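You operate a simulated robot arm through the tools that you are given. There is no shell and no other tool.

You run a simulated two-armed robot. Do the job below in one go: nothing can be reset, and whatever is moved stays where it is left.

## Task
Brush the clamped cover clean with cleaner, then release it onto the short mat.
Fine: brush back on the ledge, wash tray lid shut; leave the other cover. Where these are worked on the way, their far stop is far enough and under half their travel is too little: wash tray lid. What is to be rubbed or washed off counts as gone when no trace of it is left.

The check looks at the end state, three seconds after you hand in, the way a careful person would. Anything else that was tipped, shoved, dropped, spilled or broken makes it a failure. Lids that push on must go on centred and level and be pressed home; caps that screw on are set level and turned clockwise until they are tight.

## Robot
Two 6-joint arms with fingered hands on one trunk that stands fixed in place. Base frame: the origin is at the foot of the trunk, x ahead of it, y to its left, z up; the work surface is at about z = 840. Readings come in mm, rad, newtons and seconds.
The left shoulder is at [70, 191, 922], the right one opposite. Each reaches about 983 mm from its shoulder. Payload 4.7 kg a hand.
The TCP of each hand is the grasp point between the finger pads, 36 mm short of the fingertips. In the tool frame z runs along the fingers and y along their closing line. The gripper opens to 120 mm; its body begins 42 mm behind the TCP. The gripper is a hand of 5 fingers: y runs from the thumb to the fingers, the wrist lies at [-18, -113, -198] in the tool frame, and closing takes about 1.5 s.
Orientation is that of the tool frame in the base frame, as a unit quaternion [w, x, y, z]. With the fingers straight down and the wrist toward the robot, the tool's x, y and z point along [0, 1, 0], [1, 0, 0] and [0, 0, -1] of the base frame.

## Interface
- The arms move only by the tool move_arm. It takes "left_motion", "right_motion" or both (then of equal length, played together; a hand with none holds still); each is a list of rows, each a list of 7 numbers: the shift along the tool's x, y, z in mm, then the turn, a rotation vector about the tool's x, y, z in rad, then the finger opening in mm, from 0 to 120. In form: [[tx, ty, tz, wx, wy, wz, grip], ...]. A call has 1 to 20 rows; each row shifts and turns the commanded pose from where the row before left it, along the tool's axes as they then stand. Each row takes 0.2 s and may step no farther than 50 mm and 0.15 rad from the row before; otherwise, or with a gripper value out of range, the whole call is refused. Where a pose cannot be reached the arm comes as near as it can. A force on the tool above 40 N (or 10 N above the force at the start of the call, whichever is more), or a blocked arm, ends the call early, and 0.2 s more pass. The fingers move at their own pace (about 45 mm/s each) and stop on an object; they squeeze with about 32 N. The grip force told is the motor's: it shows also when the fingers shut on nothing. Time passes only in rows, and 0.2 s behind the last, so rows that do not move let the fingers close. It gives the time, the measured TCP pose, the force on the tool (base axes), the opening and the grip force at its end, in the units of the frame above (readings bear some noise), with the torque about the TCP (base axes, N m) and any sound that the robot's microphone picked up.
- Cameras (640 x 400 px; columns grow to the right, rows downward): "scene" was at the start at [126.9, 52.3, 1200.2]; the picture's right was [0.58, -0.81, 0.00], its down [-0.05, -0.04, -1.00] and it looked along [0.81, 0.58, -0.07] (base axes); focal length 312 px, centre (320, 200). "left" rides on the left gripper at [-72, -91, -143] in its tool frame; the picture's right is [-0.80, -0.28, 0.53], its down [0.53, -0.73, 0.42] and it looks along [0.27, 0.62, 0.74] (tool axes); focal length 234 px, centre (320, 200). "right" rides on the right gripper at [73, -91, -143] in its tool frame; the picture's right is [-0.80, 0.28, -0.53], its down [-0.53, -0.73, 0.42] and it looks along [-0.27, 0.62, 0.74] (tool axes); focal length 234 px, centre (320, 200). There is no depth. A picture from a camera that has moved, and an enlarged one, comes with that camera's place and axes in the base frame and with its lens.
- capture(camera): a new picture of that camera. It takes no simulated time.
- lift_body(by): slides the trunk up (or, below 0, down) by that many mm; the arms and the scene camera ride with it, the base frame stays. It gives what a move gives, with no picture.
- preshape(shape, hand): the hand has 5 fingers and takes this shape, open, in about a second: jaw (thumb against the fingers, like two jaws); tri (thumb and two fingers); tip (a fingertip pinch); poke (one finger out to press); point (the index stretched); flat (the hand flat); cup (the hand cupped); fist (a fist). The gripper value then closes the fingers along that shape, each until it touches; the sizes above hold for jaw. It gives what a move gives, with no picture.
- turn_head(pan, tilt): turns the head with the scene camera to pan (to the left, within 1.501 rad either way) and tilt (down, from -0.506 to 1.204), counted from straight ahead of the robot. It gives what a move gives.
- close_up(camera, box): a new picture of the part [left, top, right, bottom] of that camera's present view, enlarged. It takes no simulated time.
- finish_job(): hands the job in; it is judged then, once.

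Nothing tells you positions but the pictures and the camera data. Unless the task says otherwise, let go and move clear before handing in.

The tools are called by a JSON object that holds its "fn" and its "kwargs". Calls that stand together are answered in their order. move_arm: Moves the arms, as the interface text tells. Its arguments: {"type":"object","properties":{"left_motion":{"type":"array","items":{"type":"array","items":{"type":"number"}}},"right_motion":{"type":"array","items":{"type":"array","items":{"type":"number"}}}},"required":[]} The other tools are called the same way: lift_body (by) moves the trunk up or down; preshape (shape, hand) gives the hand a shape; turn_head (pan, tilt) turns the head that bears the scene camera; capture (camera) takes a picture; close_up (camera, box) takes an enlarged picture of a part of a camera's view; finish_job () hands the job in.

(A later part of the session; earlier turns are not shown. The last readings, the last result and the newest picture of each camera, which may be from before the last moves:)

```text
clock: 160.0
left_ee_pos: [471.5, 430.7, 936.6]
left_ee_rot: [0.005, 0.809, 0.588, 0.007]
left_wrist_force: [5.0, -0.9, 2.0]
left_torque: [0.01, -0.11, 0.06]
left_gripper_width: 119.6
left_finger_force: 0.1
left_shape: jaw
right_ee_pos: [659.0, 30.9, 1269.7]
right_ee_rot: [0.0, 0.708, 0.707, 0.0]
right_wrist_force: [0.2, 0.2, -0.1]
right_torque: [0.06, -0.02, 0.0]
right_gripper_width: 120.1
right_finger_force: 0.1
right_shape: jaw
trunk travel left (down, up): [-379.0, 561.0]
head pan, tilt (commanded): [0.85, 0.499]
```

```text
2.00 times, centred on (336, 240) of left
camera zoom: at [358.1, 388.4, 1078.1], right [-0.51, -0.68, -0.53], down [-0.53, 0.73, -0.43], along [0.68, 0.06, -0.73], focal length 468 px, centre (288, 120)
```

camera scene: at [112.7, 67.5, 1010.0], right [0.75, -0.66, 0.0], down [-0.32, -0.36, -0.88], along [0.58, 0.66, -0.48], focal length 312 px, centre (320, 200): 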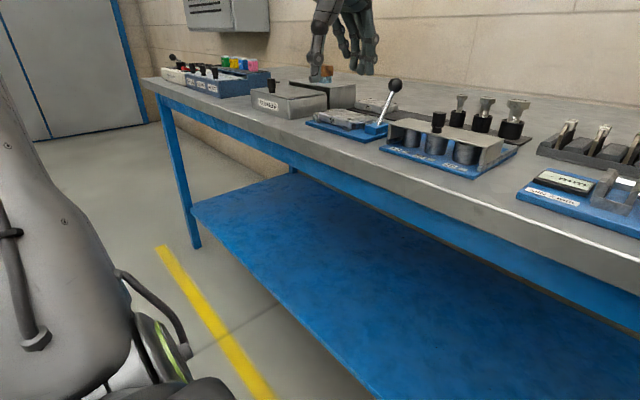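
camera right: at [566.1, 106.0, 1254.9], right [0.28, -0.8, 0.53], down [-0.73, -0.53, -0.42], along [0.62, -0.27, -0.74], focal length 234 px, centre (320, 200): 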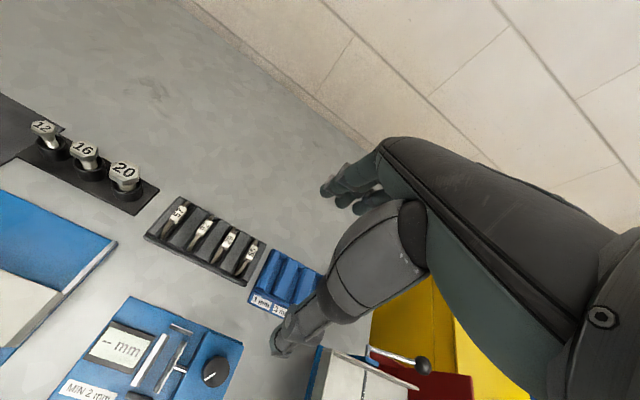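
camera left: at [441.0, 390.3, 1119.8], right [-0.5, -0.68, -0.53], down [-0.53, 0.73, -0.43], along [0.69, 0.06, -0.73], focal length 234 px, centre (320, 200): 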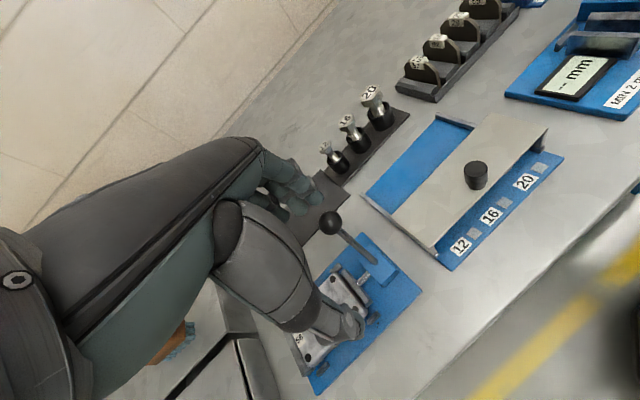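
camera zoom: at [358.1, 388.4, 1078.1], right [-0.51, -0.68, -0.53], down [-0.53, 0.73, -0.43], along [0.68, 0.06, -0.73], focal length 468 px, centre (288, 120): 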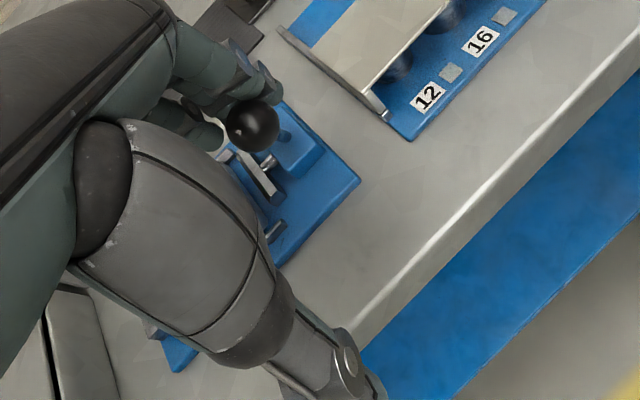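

The lever leans toward −x now and the jaw has a clear gap. I'll continue in smaller steps to find its stop.

{"fn": "move_arm", "kwargs": {"left_motion": [[-1.9, -5.7, 0, 0, 0, 0, 120], [-1.9, -5.7, 0, 0, 0, 0, 120], [-1.9, -5.7, 0, 0, 0, 0, 120], [0, 0, 0, 0, 0, 0, 120]]}}

{"fn": "close_up", "kwargs": {"camera": "scene", "box": [300, 80, 460, 200]}}

```text
clock: 161.0
left_ee_pos: [466.1, 425.1, 937.7]
left_ee_rot: [0.005, 0.809, 0.588, 0.006]
left_wrist_force: [2.9, 0.3, 2.6]
left_torque: [0.02, -0.29, 0.07]
left_gripper_width: 119.9
left_finger_force: 0.0
left_shape: jaw
left hand out of reach, approached as far as the arm can: row 1, 2, 3
right_ee_pos: [658.5, 33.6, 1271.0]
right_ee_rot: [0.0, 0.707, 0.707, 0.0]
right_wrist_force: [-0.1, 0.3, 0.5]
right_torque: [0.02, 0.02, -0.01]
right_gripper_width: 119.8
right_finger_force: 0.1
right_shape: jaw
trunk travel left (down, up): [-379.0, 561.0]
head pan, tilt (commanded): [0.85, 0.499]
```

```text
3.33 times, centred on (380, 140) of scene
camera zoom: at [112.7, 67.5, 1140.1], right [0.75, -0.66, 0.0], down [-0.32, -0.36, -0.88], along [0.58, 0.66, -0.48], focal length 1039 px, centre (120, 400)
```

zoom: 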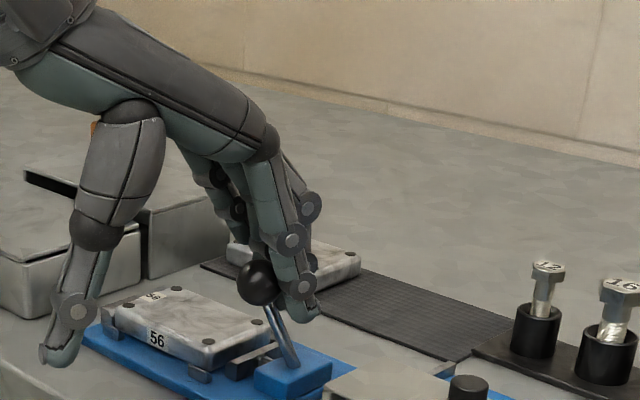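

The arm is at its limit but the lever can go a little further. Closing the hand partway will move the fingers further toward −x.

{"fn": "move_arm", "kwargs": {"left_motion": [[0, 0, 0, 0, 0, 0, 105], [0, 0, 0, 0, 0, 0, 95], [0, 0, 0, 0, 0, 0, 90], [0, 0, 0, 0, 0, 0, 90]]}}

{"fn": "close_up", "kwargs": {"camera": "scene", "box": [300, 80, 460, 200]}}

{"fn": "close_up", "kwargs": {"camera": "left", "box": [240, 140, 432, 340]}}

```text
clock: 162.0
left_ee_pos: [466.7, 424.9, 935.1]
left_ee_rot: [0.005, 0.809, 0.587, 0.006]
left_wrist_force: [12.1, -3.6, 1.5]
left_torque: [-0.02, -0.38, -0.02]
left_gripper_width: 96.9
left_finger_force: 0.0
left_shape: jaw
right_ee_pos: [659.5, 31.9, 1269.8]
right_ee_rot: [-0.001, 0.708, 0.706, 0.0]
right_wrist_force: [-0.3, 0.2, -0.3]
right_torque: [0.03, -0.04, -0.03]
right_gripper_width: 119.7
right_finger_force: 0.0
right_shape: jaw
trunk travel left (down, up): [-379.0, 561.0]
head pan, tilt (commanded): [0.85, 0.499]
```

```text
3.33 times, centred on (380, 140) of scene
camera zoom: at [114.1, 67.0, 1139.9], right [0.75, -0.66, 0.0], down [-0.32, -0.36, -0.88], along [0.58, 0.66, -0.48], focal length 1039 px, centre (120, 400)
```

zoom: 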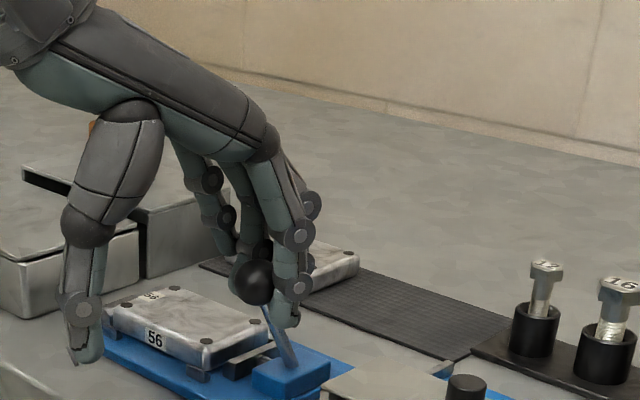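

```text
2.00 times, centred on (336, 240) of left
camera zoom: at [355.1, 382.6, 1078.3], right [-0.51, -0.68, -0.53], down [-0.53, 0.73, -0.43], along [0.68, 0.06, -0.73], focal length 468 px, centre (288, 120)
```

zoom: 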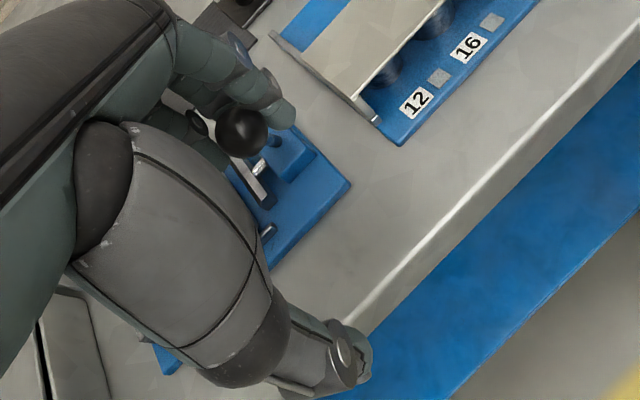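

The force rose to 12 N with the lever fully over toward −x, so it is at its released stop. I'll open, back off from the ball and rise.

{"fn": "move_arm", "kwargs": {"left_motion": [[0, 0, 0, 0, 0, 0, 110], [0, 0, 0, 0, 0, 0, 120], [3.1, 9.5, 0, 0, 0, 0, 120], [3.1, 9.5, 0, 0, 0, 0, 120], [0, 0, -20, 0, 0, 0, 120], [0, 0, -40, 0, 0, 0, 120], [0, 0, -40, 0, 0, 0, 120], [0, 0, 0, 0, 0, 0, 120]]}}

{"fn": "close_up", "kwargs": {"camera": "scene", "box": [300, 120, 428, 220]}}

{"fn": "capture", "kwargs": {"camera": "left"}}

```text
clock: 163.8
left_ee_pos: [484.4, 424.9, 1037.7]
left_ee_rot: [0.005, 0.809, 0.587, 0.006]
left_wrist_force: [0.2, 0.1, -0.3]
left_torque: [-0.06, 0.03, 0.03]
left_gripper_width: 119.7
left_finger_force: 0.1
left_shape: jaw
right_ee_pos: [658.6, 34.3, 1269.5]
right_ee_rot: [0.0, 0.707, 0.707, 0.0]
right_wrist_force: [0.3, 0.2, 0.7]
right_torque: [-0.04, 0.01, 0.0]
right_gripper_width: 119.9
right_finger_force: 0.1
right_shape: jaw
trunk travel left (down, up): [-379.0, 561.0]
head pan, tilt (commanded): [0.85, 0.499]
```

```text
4.00 times, centred on (364, 170) of scene
camera zoom: at [112.9, 68.1, 1140.0], right [0.75, -0.66, 0.0], down [-0.32, -0.36, -0.88], along [0.58, 0.66, -0.48], focal length 1247 px, centre (144, 320)
```

zoom: 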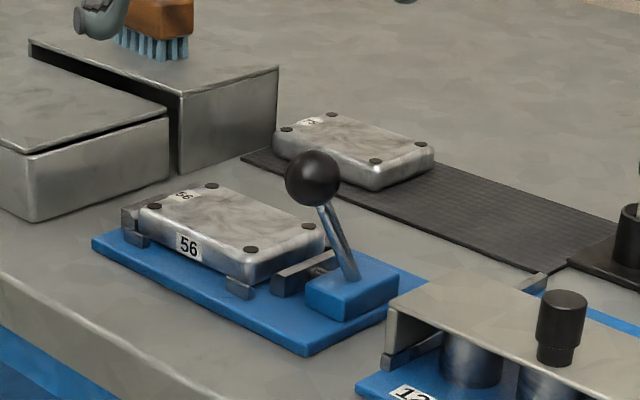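

```text
taken
camera left: at [372.3, 384.0, 1178.5], right [-0.51, -0.68, -0.53], down [-0.53, 0.73, -0.43], along [0.68, 0.06, -0.73], focal length 234 px, centre (320, 200)
```

left: 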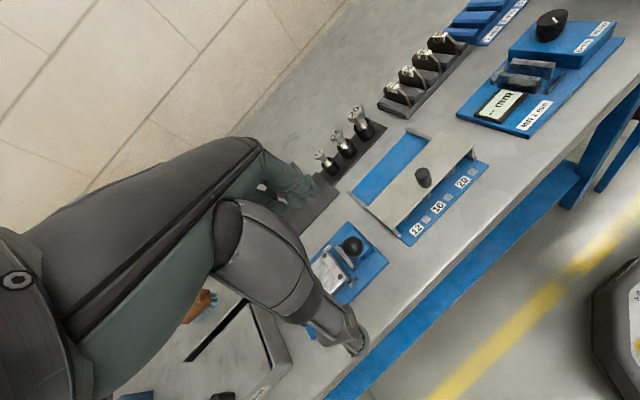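

The clamp is released with a clear gap at the jaw, and the lever stays over. Now I'll shape the hand for a thumb-and-two-finger grip, so the other fingers stay clear of the fixture's pegs, and move above cover 56.

{"fn": "move_arm", "kwargs": {"left_motion": [[33, 15.2, 0, 0, 0, 0, 120], [33, 15.2, 0, 0, 0, 0, 120], [33, 15.2, 0, 0, 0, 0, 120], [0, 0, 0, 0, 0, -0.15, 120], [0, 0, 0, 0, 0, -0.15, 120], [0, 0, 0, 0, 0, -0.02, 120], [0, 0, 0, 0, 0, 0, 120]]}}

{"fn": "preshape", "kwargs": {"shape": "tri", "hand": "left"}}

{"fn": "capture", "kwargs": {"camera": "left"}}

{"fn": "close_up", "kwargs": {"camera": "scene", "box": [280, 60, 440, 200]}}

```text
clock: 165.4
left_ee_pos: [558.4, 504.8, 1039.1]
left_ee_rot: [0.005, 0.705, 0.709, 0.005]
left_wrist_force: [0.2, 0.0, 0.7]
left_torque: [0.01, 0.0, 0.0]
left_gripper_width: 120.0
left_finger_force: 0.1
left_shape: jaw
right_ee_pos: [657.8, 32.9, 1270.0]
right_ee_rot: [0.0, 0.708, 0.707, 0.0]
right_wrist_force: [-0.6, -0.1, 0.3]
right_torque: [-0.01, -0.03, 0.01]
right_gripper_width: 120.2
right_finger_force: 0.1
right_shape: jaw
trunk travel left (down, up): [-379.0, 561.0]
head pan, tilt (commanded): [0.85, 0.499]
```

```text
clock: 166.3
left_ee_pos: [557.8, 504.8, 1038.5]
left_ee_rot: [0.006, 0.705, 0.709, 0.005]
left_wrist_force: [0.2, -0.2, 0.7]
left_torque: [-0.01, 0.03, -0.01]
left_gripper_width: 119.9
left_finger_force: 0.1
left_shape: tri
right_ee_pos: [658.1, 34.1, 1270.1]
right_ee_rot: [0.0, 0.707, 0.707, -0.001]
right_wrist_force: [-0.4, 0.0, -0.6]
right_torque: [0.04, 0.02, -0.02]
right_gripper_width: 120.2
right_finger_force: 0.1
right_shape: jaw
trunk travel left (down, up): [-379.0, 561.0]
head pan, tilt (commanded): [0.85, 0.499]
```

```text
taken
camera left: at [463.9, 431.5, 1180.6], right [-0.27, -0.81, -0.53], down [-0.73, 0.53, -0.44], along [0.63, 0.27, -0.73], focal length 234 px, centre (320, 200)
```

left: 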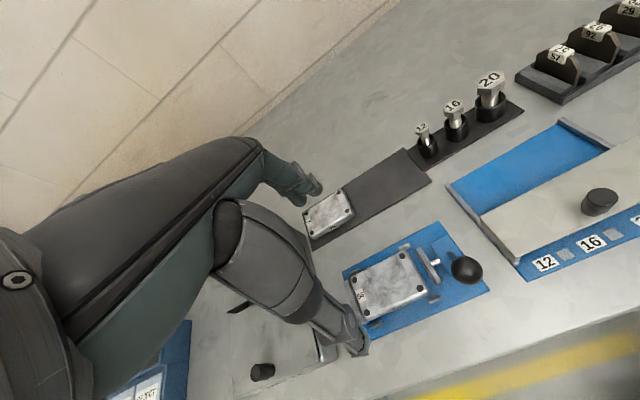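

```text
2.86 times, centred on (360, 130) of scene
camera zoom: at [112.5, 67.5, 1140.1], right [0.75, -0.66, 0.0], down [-0.32, -0.36, -0.88], along [0.58, 0.66, -0.48], focal length 890 px, centre (206, 400)
```

zoom: 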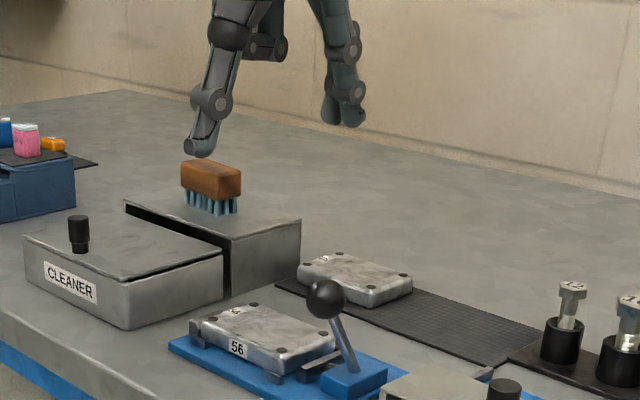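

The hand reaches above the cover at zero yaw, and the ring and little fingers are folded away. I'll measure the cover precisely from the hand camera.

{"fn": "close_up", "kwargs": {"camera": "left", "box": [320, 210, 480, 350]}}

{"fn": "close_up", "kwargs": {"camera": "scene", "box": [310, 155, 390, 205]}}

```text
2.86 times, centred on (400, 280) of left
camera zoom: at [463.9, 431.5, 1180.6], right [-0.27, -0.81, -0.53], down [-0.73, 0.53, -0.44], along [0.63, 0.27, -0.73], focal length 669 px, centre (91, -29)
```

zoom: 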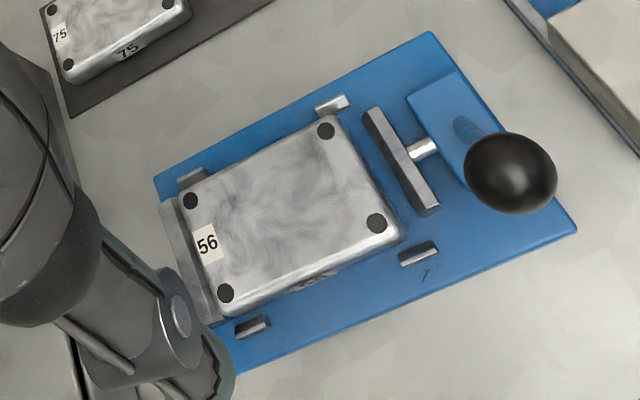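

```text
8.00 times, centred on (350, 180) of scene
camera zoom: at [112.5, 67.5, 1140.1], right [0.75, -0.66, 0.0], down [-0.32, -0.36, -0.88], along [0.58, 0.66, -0.48], focal length 2494 px, centre (80, 360)
```

zoom: 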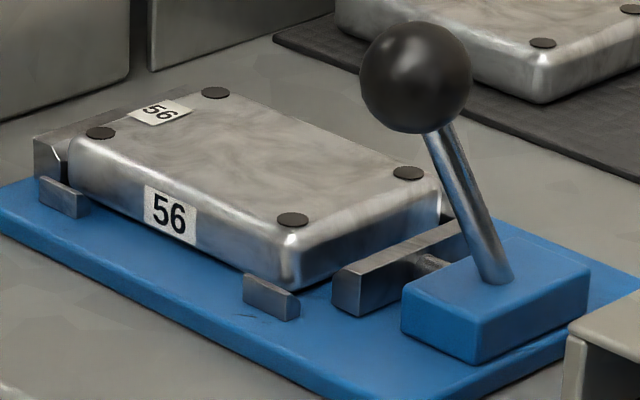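

Cover 56 is centred at [555, 505.5] with pegs at y≈459 and 539, so a grip at y≈501 is clear of them. I'll align and descend in stages.

{"fn": "move_arm", "kwargs": {"left_motion": [[-4, -2.5, 35, 0, 0, 0, 120], [0, 0, 35, 0, 0, 0, 120], [0, 0, 35, 0, 0, 0, 120], [0, 0, 0, 0, 0, 0, 120]]}}

{"fn": "close_up", "kwargs": {"camera": "left", "box": [240, 120, 480, 350]}}

{"fn": "close_up", "kwargs": {"camera": "scene", "box": [290, 90, 418, 210]}}

```text
clock: 167.3
left_ee_pos: [557.9, 499.3, 933.9]
left_ee_rot: [0.006, 0.705, 0.709, 0.004]
left_wrist_force: [0.2, -0.9, -0.2]
left_torque: [0.0, -0.01, -0.01]
left_gripper_width: 119.8
left_finger_force: 0.1
left_shape: tri
right_ee_pos: [657.4, 33.7, 1270.4]
right_ee_rot: [0.0, 0.707, 0.707, 0.0]
right_wrist_force: [-0.4, 0.0, -0.2]
right_torque: [0.04, -0.01, 0.04]
right_gripper_width: 119.7
right_finger_force: 0.1
right_shape: jaw
trunk travel left (down, up): [-379.0, 561.0]
head pan, tilt (commanded): [0.85, 0.499]
```

```text
1.74 times, centred on (360, 235) of left
camera zoom: at [462.7, 427.0, 1075.0], right [-0.27, -0.81, -0.53], down [-0.73, 0.53, -0.44], along [0.63, 0.27, -0.73], focal length 407 px, centre (250, 139)
```

zoom: 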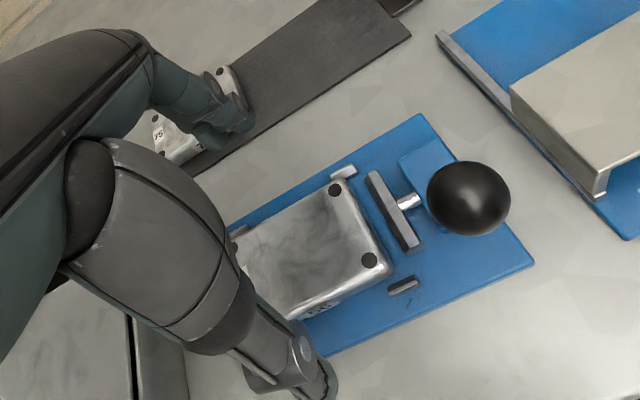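

```text
3.33 times, centred on (354, 150) of scene
camera zoom: at [112.2, 67.1, 1140.2], right [0.75, -0.66, 0.0], down [-0.32, -0.36, -0.88], along [0.58, 0.66, -0.48], focal length 1039 px, centre (207, 367)
```

zoom: 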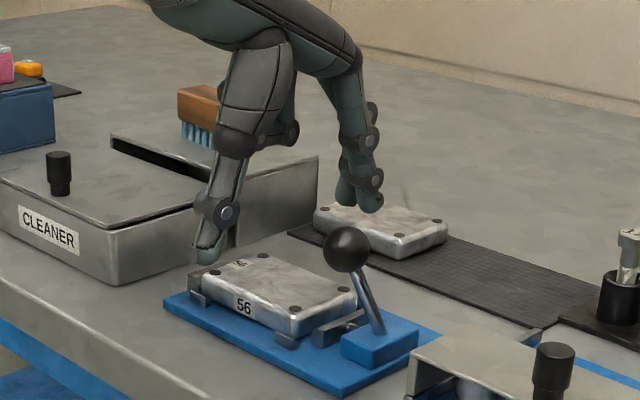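

Aligned, with the lever and cover 75 well clear. I'll descend further.

{"fn": "move_arm", "kwargs": {"left_motion": [[1, -1, 20, 0, 0, 0, 120], [0, 0, 15, 0, 0, 0, 120], [0, 0, 0, 0, 0, 0, 120]]}}

{"fn": "close_up", "kwargs": {"camera": "left", "box": [240, 120, 480, 350]}}

{"fn": "close_up", "kwargs": {"camera": "scene", "box": [290, 90, 418, 210]}}

```text
clock: 168.1
left_ee_pos: [557.1, 502.8, 897.3]
left_ee_rot: [0.006, 0.705, 0.709, 0.006]
left_wrist_force: [0.1, -1.0, -0.7]
left_torque: [0.02, -0.02, -0.01]
left_gripper_width: 119.5
left_finger_force: 0.0
left_shape: tri
right_ee_pos: [657.7, 32.8, 1269.9]
right_ee_rot: [0.0, 0.707, 0.707, -0.001]
right_wrist_force: [0.0, -0.3, -0.3]
right_torque: [-0.01, -0.04, -0.01]
right_gripper_width: 119.8
right_finger_force: 0.2
right_shape: jaw
trunk travel left (down, up): [-379.0, 561.0]
head pan, tilt (commanded): [0.85, 0.499]
```

```text
1.74 times, centred on (360, 235) of left
camera zoom: at [462.3, 428.5, 1039.7], right [-0.27, -0.81, -0.53], down [-0.73, 0.53, -0.44], along [0.63, 0.27, -0.73], focal length 407 px, centre (250, 139)
```

zoom: 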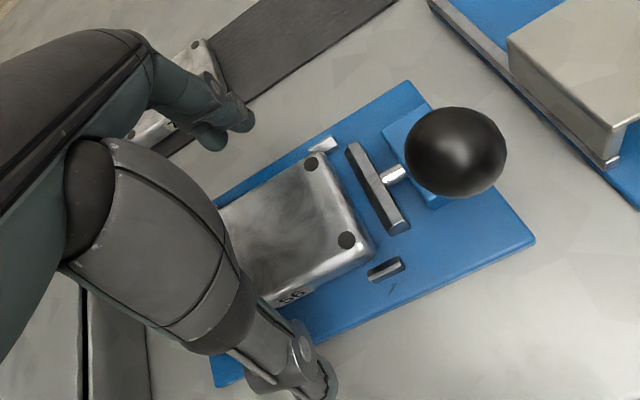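

```text
3.33 times, centred on (354, 150) of scene
camera zoom: at [112.4, 67.5, 1140.1], right [0.75, -0.66, 0.0], down [-0.32, -0.36, -0.88], along [0.58, 0.66, -0.48], focal length 1039 px, centre (207, 367)
```

zoom: 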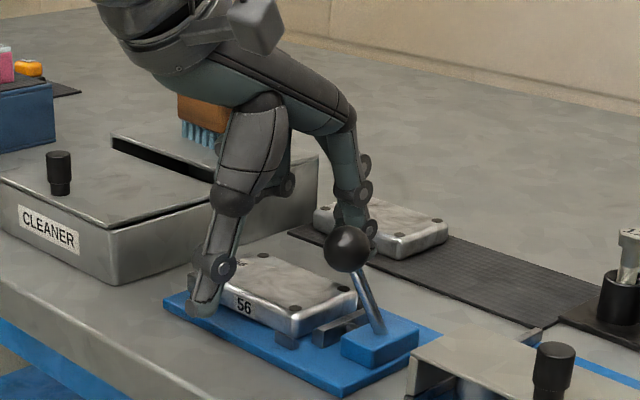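

Tips are just above the cover top level. I'll lower another 12 mm so they sit beside the cover's edges, then close gently.

{"fn": "move_arm", "kwargs": {"left_motion": [[0, -1, 6, 0, 0, 0, 120], [0, 0, 6, 0, 0, 0, 120], [0, 0, 0, 0, 0, 0, 120]]}}

{"fn": "close_up", "kwargs": {"camera": "scene", "box": [300, 120, 396, 200]}}

{"fn": "close_up", "kwargs": {"camera": "left", "box": [260, 160, 440, 340]}}

```text
clock: 168.9
left_ee_pos: [556.3, 501.0, 885.5]
left_ee_rot: [0.006, 0.705, 0.709, 0.005]
left_wrist_force: [0.4, 0.2, 0.3]
left_torque: [0.03, 0.02, -0.05]
left_gripper_width: 119.7
left_finger_force: 0.0
left_shape: tri
right_ee_pos: [658.7, 33.9, 1270.0]
right_ee_rot: [0.0, 0.707, 0.707, 0.0]
right_wrist_force: [-0.3, 0.4, -0.3]
right_torque: [-0.03, 0.0, -0.06]
right_gripper_width: 120.0
right_finger_force: 0.0
right_shape: jaw
trunk travel left (down, up): [-379.0, 561.0]
head pan, tilt (commanded): [0.85, 0.499]
```

```text
5.00 times, centred on (348, 160) of scene
camera zoom: at [112.5, 67.5, 1140.1], right [0.75, -0.66, 0.0], down [-0.32, -0.36, -0.88], along [0.58, 0.66, -0.48], focal length 1558 px, centre (180, 400)
```

zoom: 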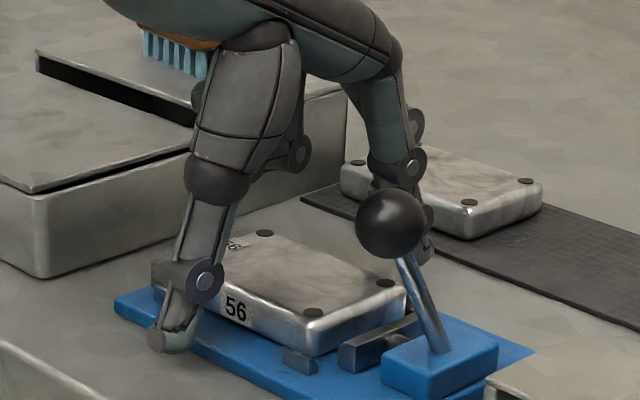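

```text
2.22 times, centred on (350, 250) of left
camera zoom: at [461.7, 428.3, 1027.8], right [-0.27, -0.81, -0.53], down [-0.73, 0.53, -0.44], along [0.63, 0.27, -0.73], focal length 520 px, centre (253, 89)
```

zoom: 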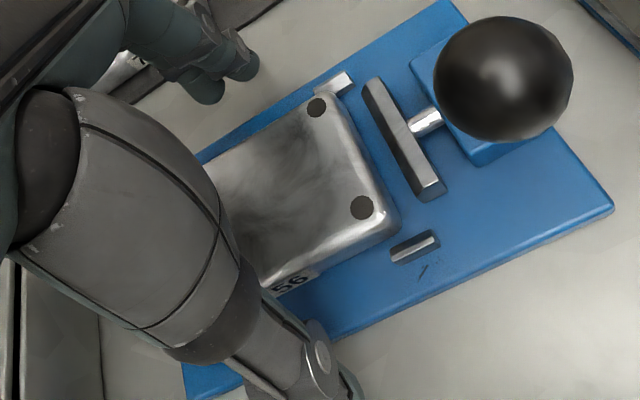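

The thumb tip looks about level with the base plate's top, so I'll raise 8 mm before closing part way, then check heights.

{"fn": "move_arm", "kwargs": {"left_motion": [[0, 0, -8, 0, 0, 0, 120], [0, 0, 0, 0, 0, 0, 100], [0, 0, 0, 0, 0, 0, 85], [0, 0, 0, 0, 0, 0, 78], [0, 0, 0, 0, 0, 0, 78]]}}

{"fn": "close_up", "kwargs": {"camera": "scene", "box": [300, 120, 396, 200]}}

{"fn": "close_up", "kwargs": {"camera": "left", "box": [260, 160, 440, 340]}}

```text
clock: 170.1
left_ee_pos: [556.7, 501.0, 895.1]
left_ee_rot: [0.006, 0.705, 0.71, 0.005]
left_wrist_force: [0.3, -0.6, -0.3]
left_torque: [0.01, 0.0, 0.01]
left_gripper_width: 78.3
left_finger_force: 0.0
left_shape: tri
right_ee_pos: [658.1, 32.5, 1269.8]
right_ee_rot: [0.0, 0.707, 0.707, 0.0]
right_wrist_force: [0.0, 0.2, -0.5]
right_torque: [-0.03, -0.02, 0.03]
right_gripper_width: 119.8
right_finger_force: 0.1
right_shape: jaw
trunk travel left (down, up): [-379.0, 561.0]
head pan, tilt (commanded): [0.85, 0.499]
```

```text
5.00 times, centred on (348, 160) of scene
camera zoom: at [112.5, 67.5, 1140.1], right [0.75, -0.66, 0.0], down [-0.32, -0.36, -0.88], along [0.58, 0.66, -0.48], focal length 1558 px, centre (180, 400)
```

zoom: 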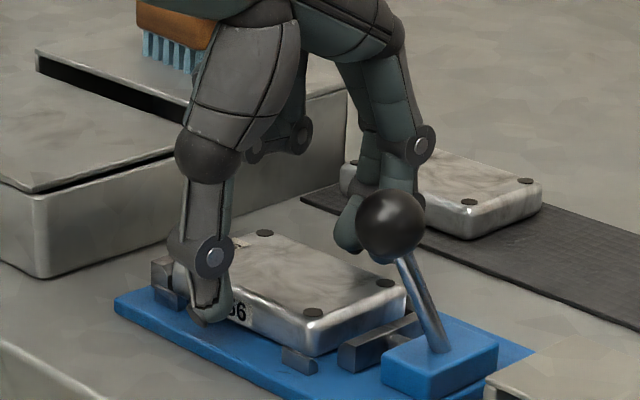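

```text
2.22 times, centred on (350, 250) of left
camera zoom: at [462.2, 428.1, 1036.2], right [-0.27, -0.81, -0.53], down [-0.73, 0.53, -0.44], along [0.63, 0.27, -0.73], focal length 520 px, centre (253, 89)
```

zoom: 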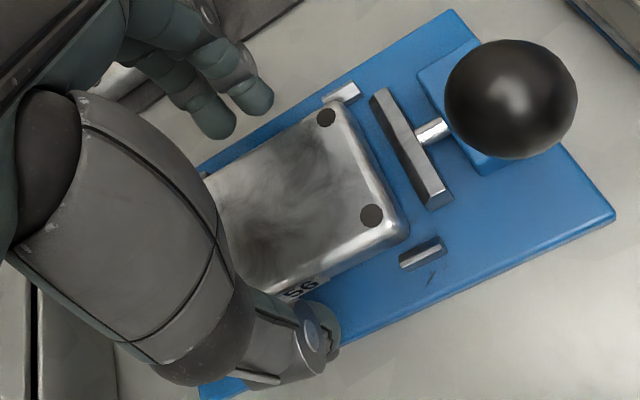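

The thumb is at a good height but the fingers look slightly high. I'll tilt the hand a little so the fingers go lower, then lower a few millimetres.

{"fn": "move_arm", "kwargs": {"left_motion": [[0, 0, 0, 0.12, 0, 0, 78], [0, 4.5, 5, 0, 0, 0, 78], [0, 0, 0, 0, 0, 0, 78]]}}

{"fn": "close_up", "kwargs": {"camera": "scene", "box": [300, 120, 396, 200]}}

{"fn": "close_up", "kwargs": {"camera": "left", "box": [260, 160, 440, 340]}}

```text
clock: 170.9
left_ee_pos: [560.3, 502.1, 888.9]
left_ee_rot: [-0.037, 0.703, 0.709, -0.037]
left_wrist_force: [0.2, 0.3, 3.7]
left_torque: [0.07, -0.13, 0.05]
left_gripper_width: 78.2
left_finger_force: 0.1
left_shape: tri
right_ee_pos: [658.4, 31.9, 1270.2]
right_ee_rot: [0.0, 0.707, 0.707, 0.0]
right_wrist_force: [-0.2, 0.3, -0.2]
right_torque: [0.04, 0.03, -0.03]
right_gripper_width: 119.9
right_finger_force: 0.1
right_shape: jaw
trunk travel left (down, up): [-379.0, 561.0]
head pan, tilt (commanded): [0.85, 0.499]
```

```text
5.00 times, centred on (348, 160) of scene
camera zoom: at [112.5, 66.9, 1140.2], right [0.75, -0.66, 0.0], down [-0.32, -0.36, -0.88], along [0.58, 0.66, -0.48], focal length 1558 px, centre (180, 400)
```

zoom: 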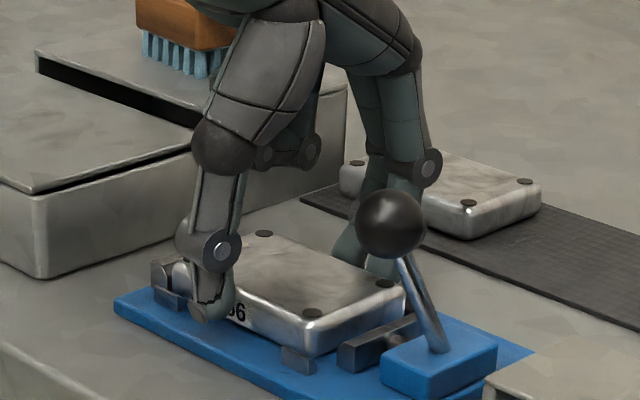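

```text
2.22 times, centred on (350, 250) of left
camera zoom: at [483.8, 428.0, 1041.3], right [-0.33, -0.81, -0.49], down [-0.78, 0.53, -0.35], along [0.54, 0.27, -0.8], focal length 520 px, centre (253, 89)
```

zoom: 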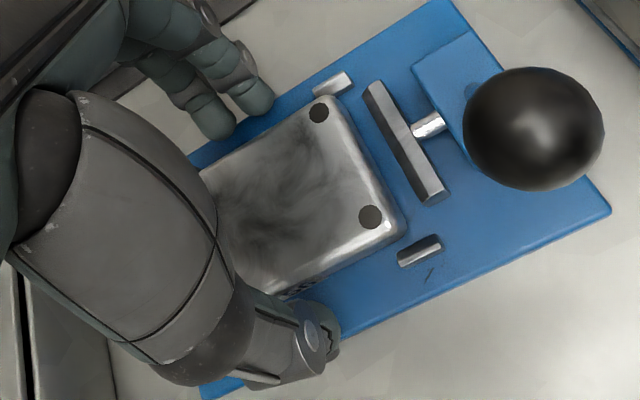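

A light upward contact on the finger side shows those tips now touch the base plate. I'll raise 3 mm and close on the cover.

{"fn": "move_arm", "kwargs": {"left_motion": [[0, -0.3, -3, 0, 0, 0, 78], [0, 0, 0, 0, 0, 0, 70], [0, 0, 0, 0, 0, 0, 64], [0, 0, 0, 0, 0, 0, 58], [0, 0, 0, 0, 0, 0, 50], [0, 0, 0, 0, 0, 0, 50]]}}

{"fn": "close_up", "kwargs": {"camera": "scene", "box": [300, 120, 396, 200]}}

{"fn": "close_up", "kwargs": {"camera": "left", "box": [260, 160, 440, 340]}}

```text
clock: 172.3
left_ee_pos: [559.8, 501.8, 892.4]
left_ee_rot: [-0.037, 0.704, 0.709, -0.036]
left_wrist_force: [0.0, 0.3, 4.2]
left_torque: [0.02, 0.2, 0.02]
left_gripper_width: 52.8
left_finger_force: 32.1
left_shape: tri
right_ee_pos: [658.7, 33.1, 1270.6]
right_ee_rot: [0.0, 0.707, 0.707, 0.0]
right_wrist_force: [0.4, 0.8, -0.2]
right_torque: [-0.01, -0.03, 0.0]
right_gripper_width: 120.0
right_finger_force: 0.1
right_shape: jaw
trunk travel left (down, up): [-379.0, 561.0]
head pan, tilt (commanded): [0.85, 0.499]
```

```text
5.00 times, centred on (348, 160) of scene
camera zoom: at [112.3, 67.2, 1140.2], right [0.75, -0.66, 0.0], down [-0.32, -0.36, -0.88], along [0.58, 0.66, -0.48], focal length 1558 px, centre (180, 400)
```

zoom: 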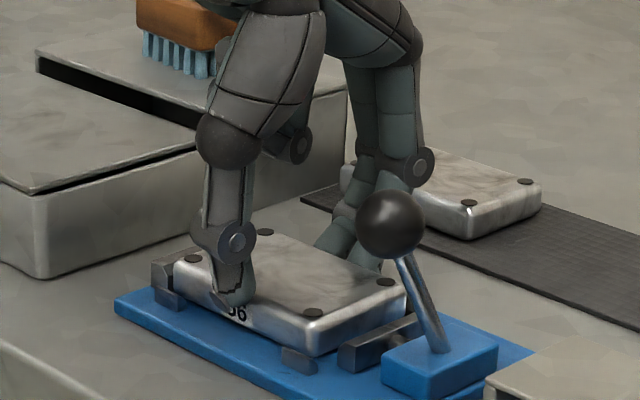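

```text
2.22 times, centred on (350, 250) of left
camera zoom: at [483.6, 428.2, 1044.5], right [-0.33, -0.81, -0.49], down [-0.78, 0.53, -0.35], along [0.54, 0.27, -0.8], focal length 520 px, centre (253, 89)
```

zoom: 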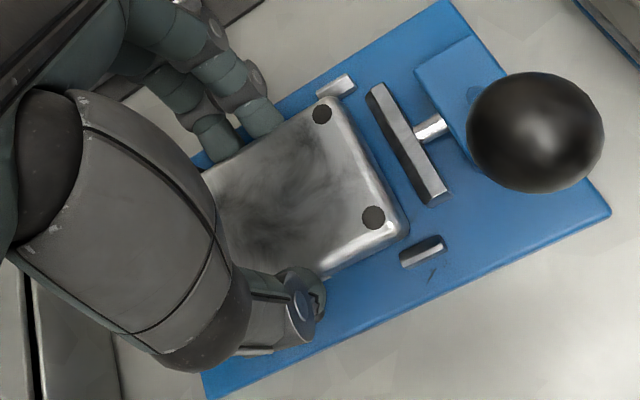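

The thumb is catching only the cover's top edge while the fingers sit lower, so an untilted hand is better. I'll reopen slightly, raise, remove the tilt and come down again.

{"fn": "move_arm", "kwargs": {"left_motion": [[0, 0, 0, 0, 0, 0, 62], [0, 0, 0, 0, 0, 0, 72], [0, 0, 0, 0, 0, 0, 72], [0, -4.7, -5.5, -0.12, 0, 0, 72], [0, 0, 0, 0, 0, 0, 72]]}}

{"fn": "close_up", "kwargs": {"camera": "scene", "box": [300, 120, 396, 200]}}

{"fn": "close_up", "kwargs": {"camera": "left", "box": [260, 160, 440, 340]}}

```text
clock: 173.5
left_ee_pos: [557.1, 501.0, 899.3]
left_ee_rot: [0.005, 0.705, 0.71, 0.005]
left_wrist_force: [0.1, 0.0, -0.1]
left_torque: [0.02, 0.04, 0.01]
left_gripper_width: 71.7
left_finger_force: 0.0
left_shape: tri
right_ee_pos: [659.9, 31.7, 1270.5]
right_ee_rot: [-0.002, 0.708, 0.706, -0.001]
right_wrist_force: [0.6, 0.1, -0.4]
right_torque: [0.01, 0.03, 0.03]
right_gripper_width: 119.8
right_finger_force: 0.0
right_shape: jaw
trunk travel left (down, up): [-379.0, 561.0]
head pan, tilt (commanded): [0.85, 0.499]
```

```text
5.00 times, centred on (348, 160) of scene
camera zoom: at [113.5, 66.3, 1140.0], right [0.75, -0.66, 0.0], down [-0.32, -0.36, -0.88], along [0.58, 0.66, -0.48], focal length 1558 px, centre (180, 400)
```

zoom: 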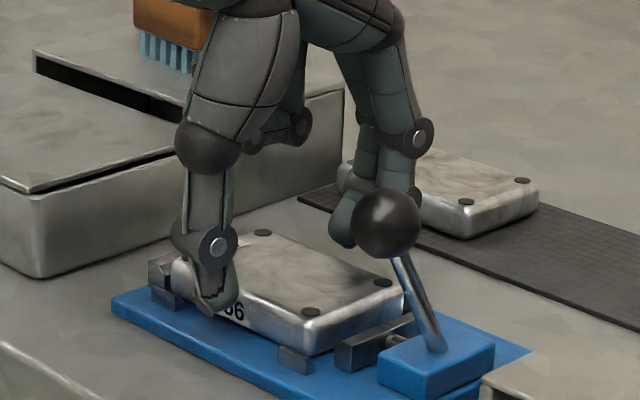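

```text
2.22 times, centred on (350, 250) of left
camera zoom: at [462.9, 427.2, 1040.1], right [-0.27, -0.81, -0.53], down [-0.73, 0.53, -0.44], along [0.63, 0.27, -0.73], focal length 520 px, centre (253, 89)
```

zoom: 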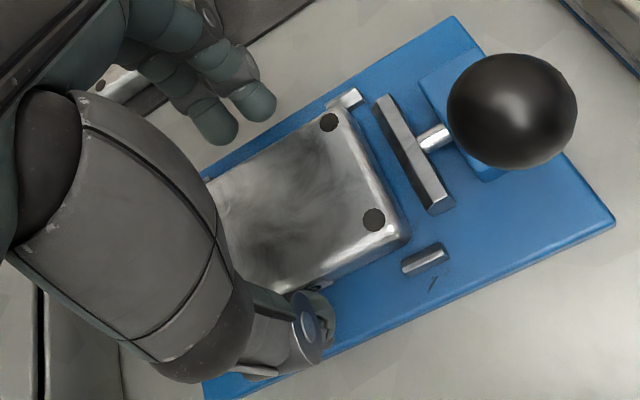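

Now both sides look level with tips near z≈857. I'll lower 7 mm and close again.

{"fn": "move_arm", "kwargs": {"left_motion": [[0, -1, 4, 0, 0, 0, 72], [0, 0, 3, 0, 0, 0, 72], [0, 0, 0, 0, 0, 0, 72]]}}

{"fn": "move_arm", "kwargs": {"left_motion": [[0, 0, 0, 0, 0, 0, 66], [0, 0, 0, 0, 0, 0, 60], [0, 0, 0, 0, 0, 0, 54], [0, 0, 0, 0, 0, 0, 48], [0, 0, 0, 0, 0, 0, 48]]}}

{"fn": "close_up", "kwargs": {"camera": "scene", "box": [300, 120, 396, 200]}}

{"fn": "close_up", "kwargs": {"camera": "left", "box": [260, 160, 440, 340]}}

```text
clock: 174.3
left_ee_pos: [554.7, 502.4, 890.3]
left_ee_rot: [0.006, 0.704, 0.71, 0.005]
left_wrist_force: [0.7, -1.2, 0.1]
left_torque: [0.01, 0.01, -0.02]
left_gripper_width: 71.7
left_finger_force: 0.1
left_shape: tri
right_ee_pos: [657.9, 33.8, 1269.3]
right_ee_rot: [0.0, 0.707, 0.707, 0.0]
right_wrist_force: [-0.2, -0.2, 0.8]
right_torque: [0.02, -0.02, -0.02]
right_gripper_width: 119.7
right_finger_force: 0.0
right_shape: jaw
trunk travel left (down, up): [-379.0, 561.0]
head pan, tilt (commanded): [0.85, 0.499]
```

```text
clock: 175.5
left_ee_pos: [554.8, 501.8, 890.7]
left_ee_rot: [0.007, 0.705, 0.709, 0.005]
left_wrist_force: [-0.4, 0.5, -0.8]
left_torque: [-0.03, 0.01, 0.0]
left_gripper_width: 54.0
left_finger_force: 32.7
left_shape: tri
right_ee_pos: [657.9, 32.7, 1269.2]
right_ee_rot: [0.0, 0.707, 0.707, 0.001]
right_wrist_force: [-0.2, -1.1, -0.3]
right_torque: [0.0, -0.01, 0.04]
right_gripper_width: 119.9
right_finger_force: 0.0
right_shape: jaw
trunk travel left (down, up): [-379.0, 561.0]
head pan, tilt (commanded): [0.85, 0.499]
```

```text
5.00 times, centred on (348, 160) of scene
camera zoom: at [112.6, 67.6, 1140.0], right [0.75, -0.66, 0.0], down [-0.32, -0.36, -0.88], along [0.58, 0.66, -0.48], focal length 1558 px, centre (180, 400)
```

zoom: 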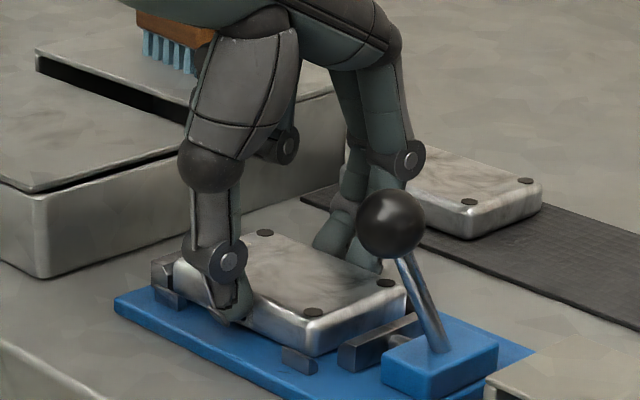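

```text
2.22 times, centred on (350, 250) of left
camera zoom: at [461.0, 428.2, 1032.9], right [-0.27, -0.81, -0.53], down [-0.73, 0.53, -0.44], along [0.63, 0.27, -0.73], focal length 520 px, centre (253, 89)
```

zoom: 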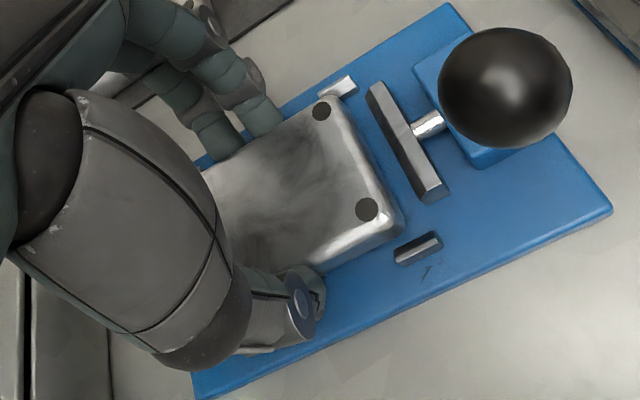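

Thumb and two fingers now hold the cover's sides squarely (32 N, no stray forces). I'll lift a few millimetres and check.

{"fn": "move_arm", "kwargs": {"left_motion": [[0, 0, -3, 0, 0, 0, 40], [0, 0, -4, 0, 0, 0, 40], [0, 0, -5, 0, 0, 0, 40], [0, 0, 0, 0, 0, 0, 40]]}}

{"fn": "close_up", "kwargs": {"camera": "scene", "box": [300, 120, 396, 200]}}

{"fn": "close_up", "kwargs": {"camera": "left", "box": [260, 160, 440, 340]}}

```text
clock: 176.5
left_ee_pos: [555.1, 501.3, 903.4]
left_ee_rot: [0.006, 0.705, 0.709, 0.005]
left_wrist_force: [0.1, 0.2, -2.4]
left_torque: [0.02, 0.0, 0.03]
left_gripper_width: 54.0
left_finger_force: 32.2
left_shape: tri
right_ee_pos: [659.1, 31.5, 1269.8]
right_ee_rot: [0.0, 0.707, 0.707, 0.0]
right_wrist_force: [-0.2, 0.3, 0.0]
right_torque: [0.01, 0.0, 0.03]
right_gripper_width: 120.2
right_finger_force: 0.0
right_shape: jaw
trunk travel left (down, up): [-379.0, 561.0]
head pan, tilt (commanded): [0.85, 0.499]
```

```text
5.00 times, centred on (348, 160) of scene
camera zoom: at [112.7, 67.7, 1140.0], right [0.75, -0.66, 0.0], down [-0.32, -0.36, -0.88], along [0.58, 0.66, -0.48], focal length 1558 px, centre (180, 400)
```

zoom: 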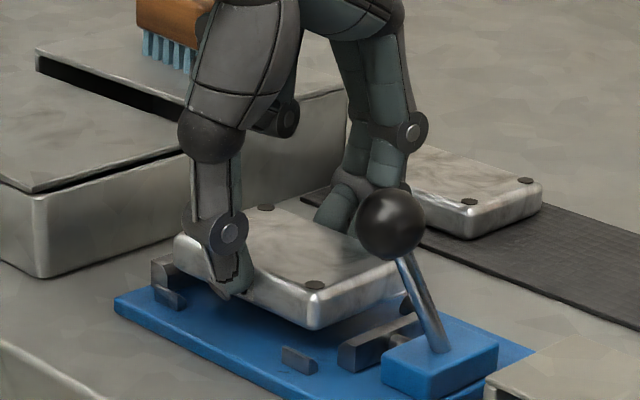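

```text
2.22 times, centred on (350, 250) of left
camera zoom: at [461.1, 428.1, 1045.1], right [-0.27, -0.81, -0.53], down [-0.73, 0.53, -0.44], along [0.63, 0.27, -0.73], focal length 520 px, centre (253, 89)
```

zoom: 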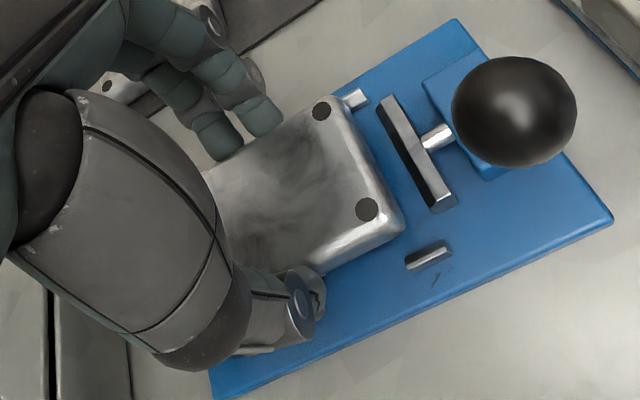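

The cover lifts level and weighs about 0.25 kg. I'll raise it well above the lever and carry it over to the free right half of the short mat.

{"fn": "move_arm", "kwargs": {"left_motion": [[0, 0, -15, 0, 0, 0, 40], [0, 0, -40, 0, 0, 0, 40], [0, 0, -42, 0, 0, 0, 40], [0, 0, 0, 0, 0, 0, 40]]}}

{"fn": "move_arm", "kwargs": {"left_motion": [[0, 38, 0, 0, 0, 0, 40], [-16, 38, 0, 0, 0, 0, 40], [-24, 38, 0, 0, 0, 0, 40], [-25, 39, 0, 0, 0, 0, 40], [0, 0, 0, 0, 0, 0, 40]]}}

{"fn": "capture", "kwargs": {"camera": "left"}}

{"fn": "capture", "kwargs": {"camera": "scene"}}

```text
clock: 177.5
left_ee_pos: [553.2, 502.7, 1000.0]
left_ee_rot: [0.006, 0.705, 0.709, 0.006]
left_wrist_force: [-0.2, -0.1, -1.8]
left_torque: [0.0, 0.0, 0.02]
left_gripper_width: 54.0
left_finger_force: 31.9
left_shape: tri
right_ee_pos: [659.0, 34.4, 1269.1]
right_ee_rot: [-0.001, 0.707, 0.707, 0.0]
right_wrist_force: [-0.9, 0.4, 0.4]
right_torque: [0.0, -0.01, -0.02]
right_gripper_width: 119.9
right_finger_force: 0.0
right_shape: jaw
trunk travel left (down, up): [-379.0, 561.0]
head pan, tilt (commanded): [0.85, 0.499]
```

```text
clock: 178.7
left_ee_pos: [590.6, 505.5, 987.5]
left_ee_rot: [0.008, 0.704, 0.71, 0.006]
left_wrist_force: [0.5, 0.3, -1.4]
left_torque: [-0.02, -0.01, 0.01]
left_gripper_width: 53.8
left_finger_force: 31.6
left_shape: tri
left hand out of reach, approached as far as the arm can: row 1, 2, 3, 4
right_ee_pos: [657.7, 32.8, 1270.9]
right_ee_rot: [0.0, 0.707, 0.707, -0.001]
right_wrist_force: [-0.1, -0.1, -1.1]
right_torque: [0.01, 0.03, -0.04]
right_gripper_width: 119.8
right_finger_force: 0.0
right_shape: jaw
trunk travel left (down, up): [-379.0, 561.0]
head pan, tilt (commanded): [0.85, 0.499]
```

```text
taken
camera left: at [496.0, 432.6, 1128.6], right [-0.27, -0.81, -0.53], down [-0.73, 0.53, -0.44], along [0.63, 0.27, -0.73], focal length 234 px, centre (320, 200)
```

left: 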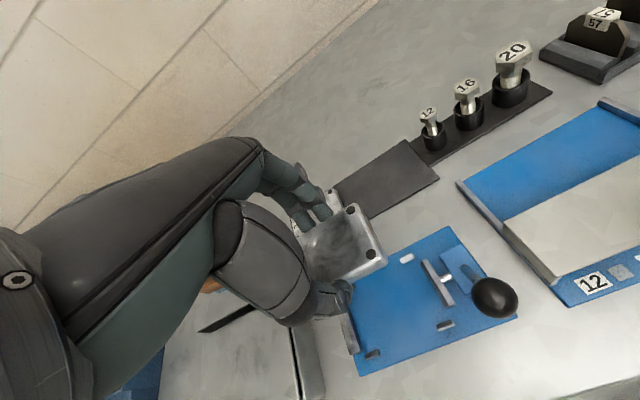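

```text
taken
camera scene: at [112.6, 67.4, 1140.1], right [0.75, -0.66, 0.0], down [-0.32, -0.36, -0.88], along [0.58, 0.66, -0.48], focal length 312 px, centre (320, 200)
```

scene: 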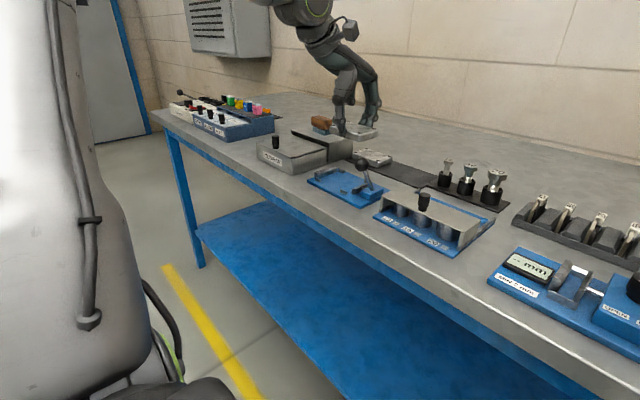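

Reach forward with vertical fingers is limited at this shoulder height. I'll raise the trunk by 200, bring the hand back down, and try again.

{"fn": "lift_body", "kwargs": {"by": 200}}

{"fn": "move_arm", "kwargs": {"left_motion": [[0, 0, 45, 0, 0, 0, 40], [0, 0, 45, 0, 0, 0, 40], [0, 0, 45, 0, 0, 0, 40], [0, 0, 45, 0, 0, 0, 40], [-15, 30, 0, 0, 0, 0, 40], [-15, 30, 0, 0, 0, 0, 40], [0, 0, 0, 0, 0, 0, 40]]}}

```text
clock: 180.9
left_ee_pos: [590.1, 506.6, 1186.8]
left_ee_rot: [0.007, 0.705, 0.709, 0.006]
left_wrist_force: [0.3, -0.9, -1.8]
left_torque: [-0.04, -0.01, 0.0]
left_gripper_width: 53.8
left_finger_force: 32.4
left_shape: tri
right_ee_pos: [658.0, 34.1, 1470.2]
right_ee_rot: [0.0, 0.707, 0.708, 0.0]
right_wrist_force: [-0.1, 0.2, 0.0]
right_torque: [0.01, -0.02, -0.03]
right_gripper_width: 119.8
right_finger_force: 0.0
right_shape: jaw
trunk travel left (down, up): [-579.0, 361.0]
head pan, tilt (commanded): [0.85, 0.499]
```

```text
clock: 182.5
left_ee_pos: [599.9, 511.1, 1012.0]
left_ee_rot: [0.007, 0.705, 0.709, 0.006]
left_wrist_force: [0.4, 0.1, -1.7]
left_torque: [0.03, -0.03, 0.0]
left_gripper_width: 53.8
left_finger_force: 32.2
left_shape: tri
left hand out of reach, approached as far as the arm can: row 5, 6
right_ee_pos: [659.4, 33.7, 1470.7]
right_ee_rot: [-0.001, 0.708, 0.706, 0.0]
right_wrist_force: [-0.8, 0.6, -0.7]
right_torque: [-0.02, 0.0, 0.0]
right_gripper_width: 119.9
right_finger_force: 0.1
right_shape: jaw
trunk travel left (down, up): [-579.0, 361.0]
head pan, tilt (commanded): [0.85, 0.499]
```

The forward-inward limit hardly moved, so it depends on something else. I'll probe the boundary with small test moves at this safe height.

{"fn": "move_arm", "kwargs": {"left_motion": [[-20, 0, 0, 0, 0, 0, 40], [0, 0, 0, 0, 0, 0, 40]]}}

{"fn": "move_arm", "kwargs": {"left_motion": [[0, 20, 0, 0, 0, 0, 40], [0, 0, 0, 0, 0, 0, 40]]}}

{"fn": "turn_head", "kwargs": {"pan": 0.9, "tilt": 0.2}}

{"fn": "capture", "kwargs": {"camera": "scene"}}

```text
clock: 183.1
left_ee_pos: [590.7, 496.5, 1015.1]
left_ee_rot: [0.007, 0.705, 0.709, 0.005]
left_wrist_force: [-0.7, 0.8, -1.2]
left_torque: [-0.03, 0.03, 0.0]
left_gripper_width: 53.8
left_finger_force: 32.0
left_shape: tri
left hand out of reach, approached as far as the arm can: row 1
right_ee_pos: [658.1, 33.4, 1469.7]
right_ee_rot: [0.0, 0.707, 0.707, 0.0]
right_wrist_force: [0.4, -0.3, 0.6]
right_torque: [0.0, 0.03, -0.01]
right_gripper_width: 119.9
right_finger_force: 0.1
right_shape: jaw
trunk travel left (down, up): [-579.0, 361.0]
head pan, tilt (commanded): [0.85, 0.499]
```

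```text
clock: 183.7
left_ee_pos: [596.9, 505.3, 1016.2]
left_ee_rot: [0.008, 0.705, 0.709, 0.005]
left_wrist_force: [0.1, 0.1, -0.8]
left_torque: [-0.04, -0.01, 0.03]
left_gripper_width: 53.6
left_finger_force: 32.2
left_shape: tri
left hand out of reach, approached as far as the arm can: row 1
right_ee_pos: [659.2, 34.3, 1470.4]
right_ee_rot: [0.0, 0.707, 0.707, 0.0]
right_wrist_force: [-0.7, 0.0, 0.3]
right_torque: [0.02, 0.01, -0.02]
right_gripper_width: 120.0
right_finger_force: 0.1
right_shape: jaw
trunk travel left (down, up): [-579.0, 361.0]
head pan, tilt (commanded): [0.85, 0.499]
```

```text
clock: 184.5
left_ee_pos: [597.8, 505.5, 1018.2]
left_ee_rot: [0.006, 0.705, 0.709, 0.005]
left_wrist_force: [-0.4, 0.0, -2.3]
left_torque: [-0.04, 0.01, -0.01]
left_gripper_width: 53.5
left_finger_force: 32.2
left_shape: tri
right_ee_pos: [658.6, 33.2, 1470.0]
right_ee_rot: [0.0, 0.707, 0.708, 0.0]
right_wrist_force: [-0.6, -0.1, -0.5]
right_torque: [-0.01, -0.04, 0.02]
right_gripper_width: 119.7
right_finger_force: 0.1
right_shape: jaw
trunk travel left (down, up): [-579.0, 361.0]
head pan, tilt (commanded): [0.901, 0.201]
```

```text
taken
camera scene: at [110.6, 72.3, 1367.6], right [0.78, -0.62, 0.0], down [-0.12, -0.16, -0.98], along [0.61, 0.77, -0.2], focal length 312 px, centre (320, 200)
```

scene: 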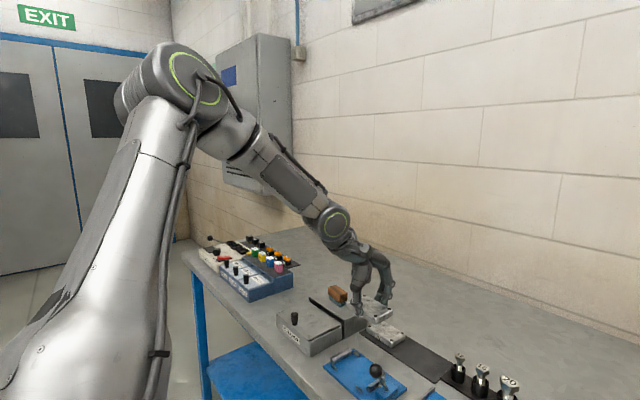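

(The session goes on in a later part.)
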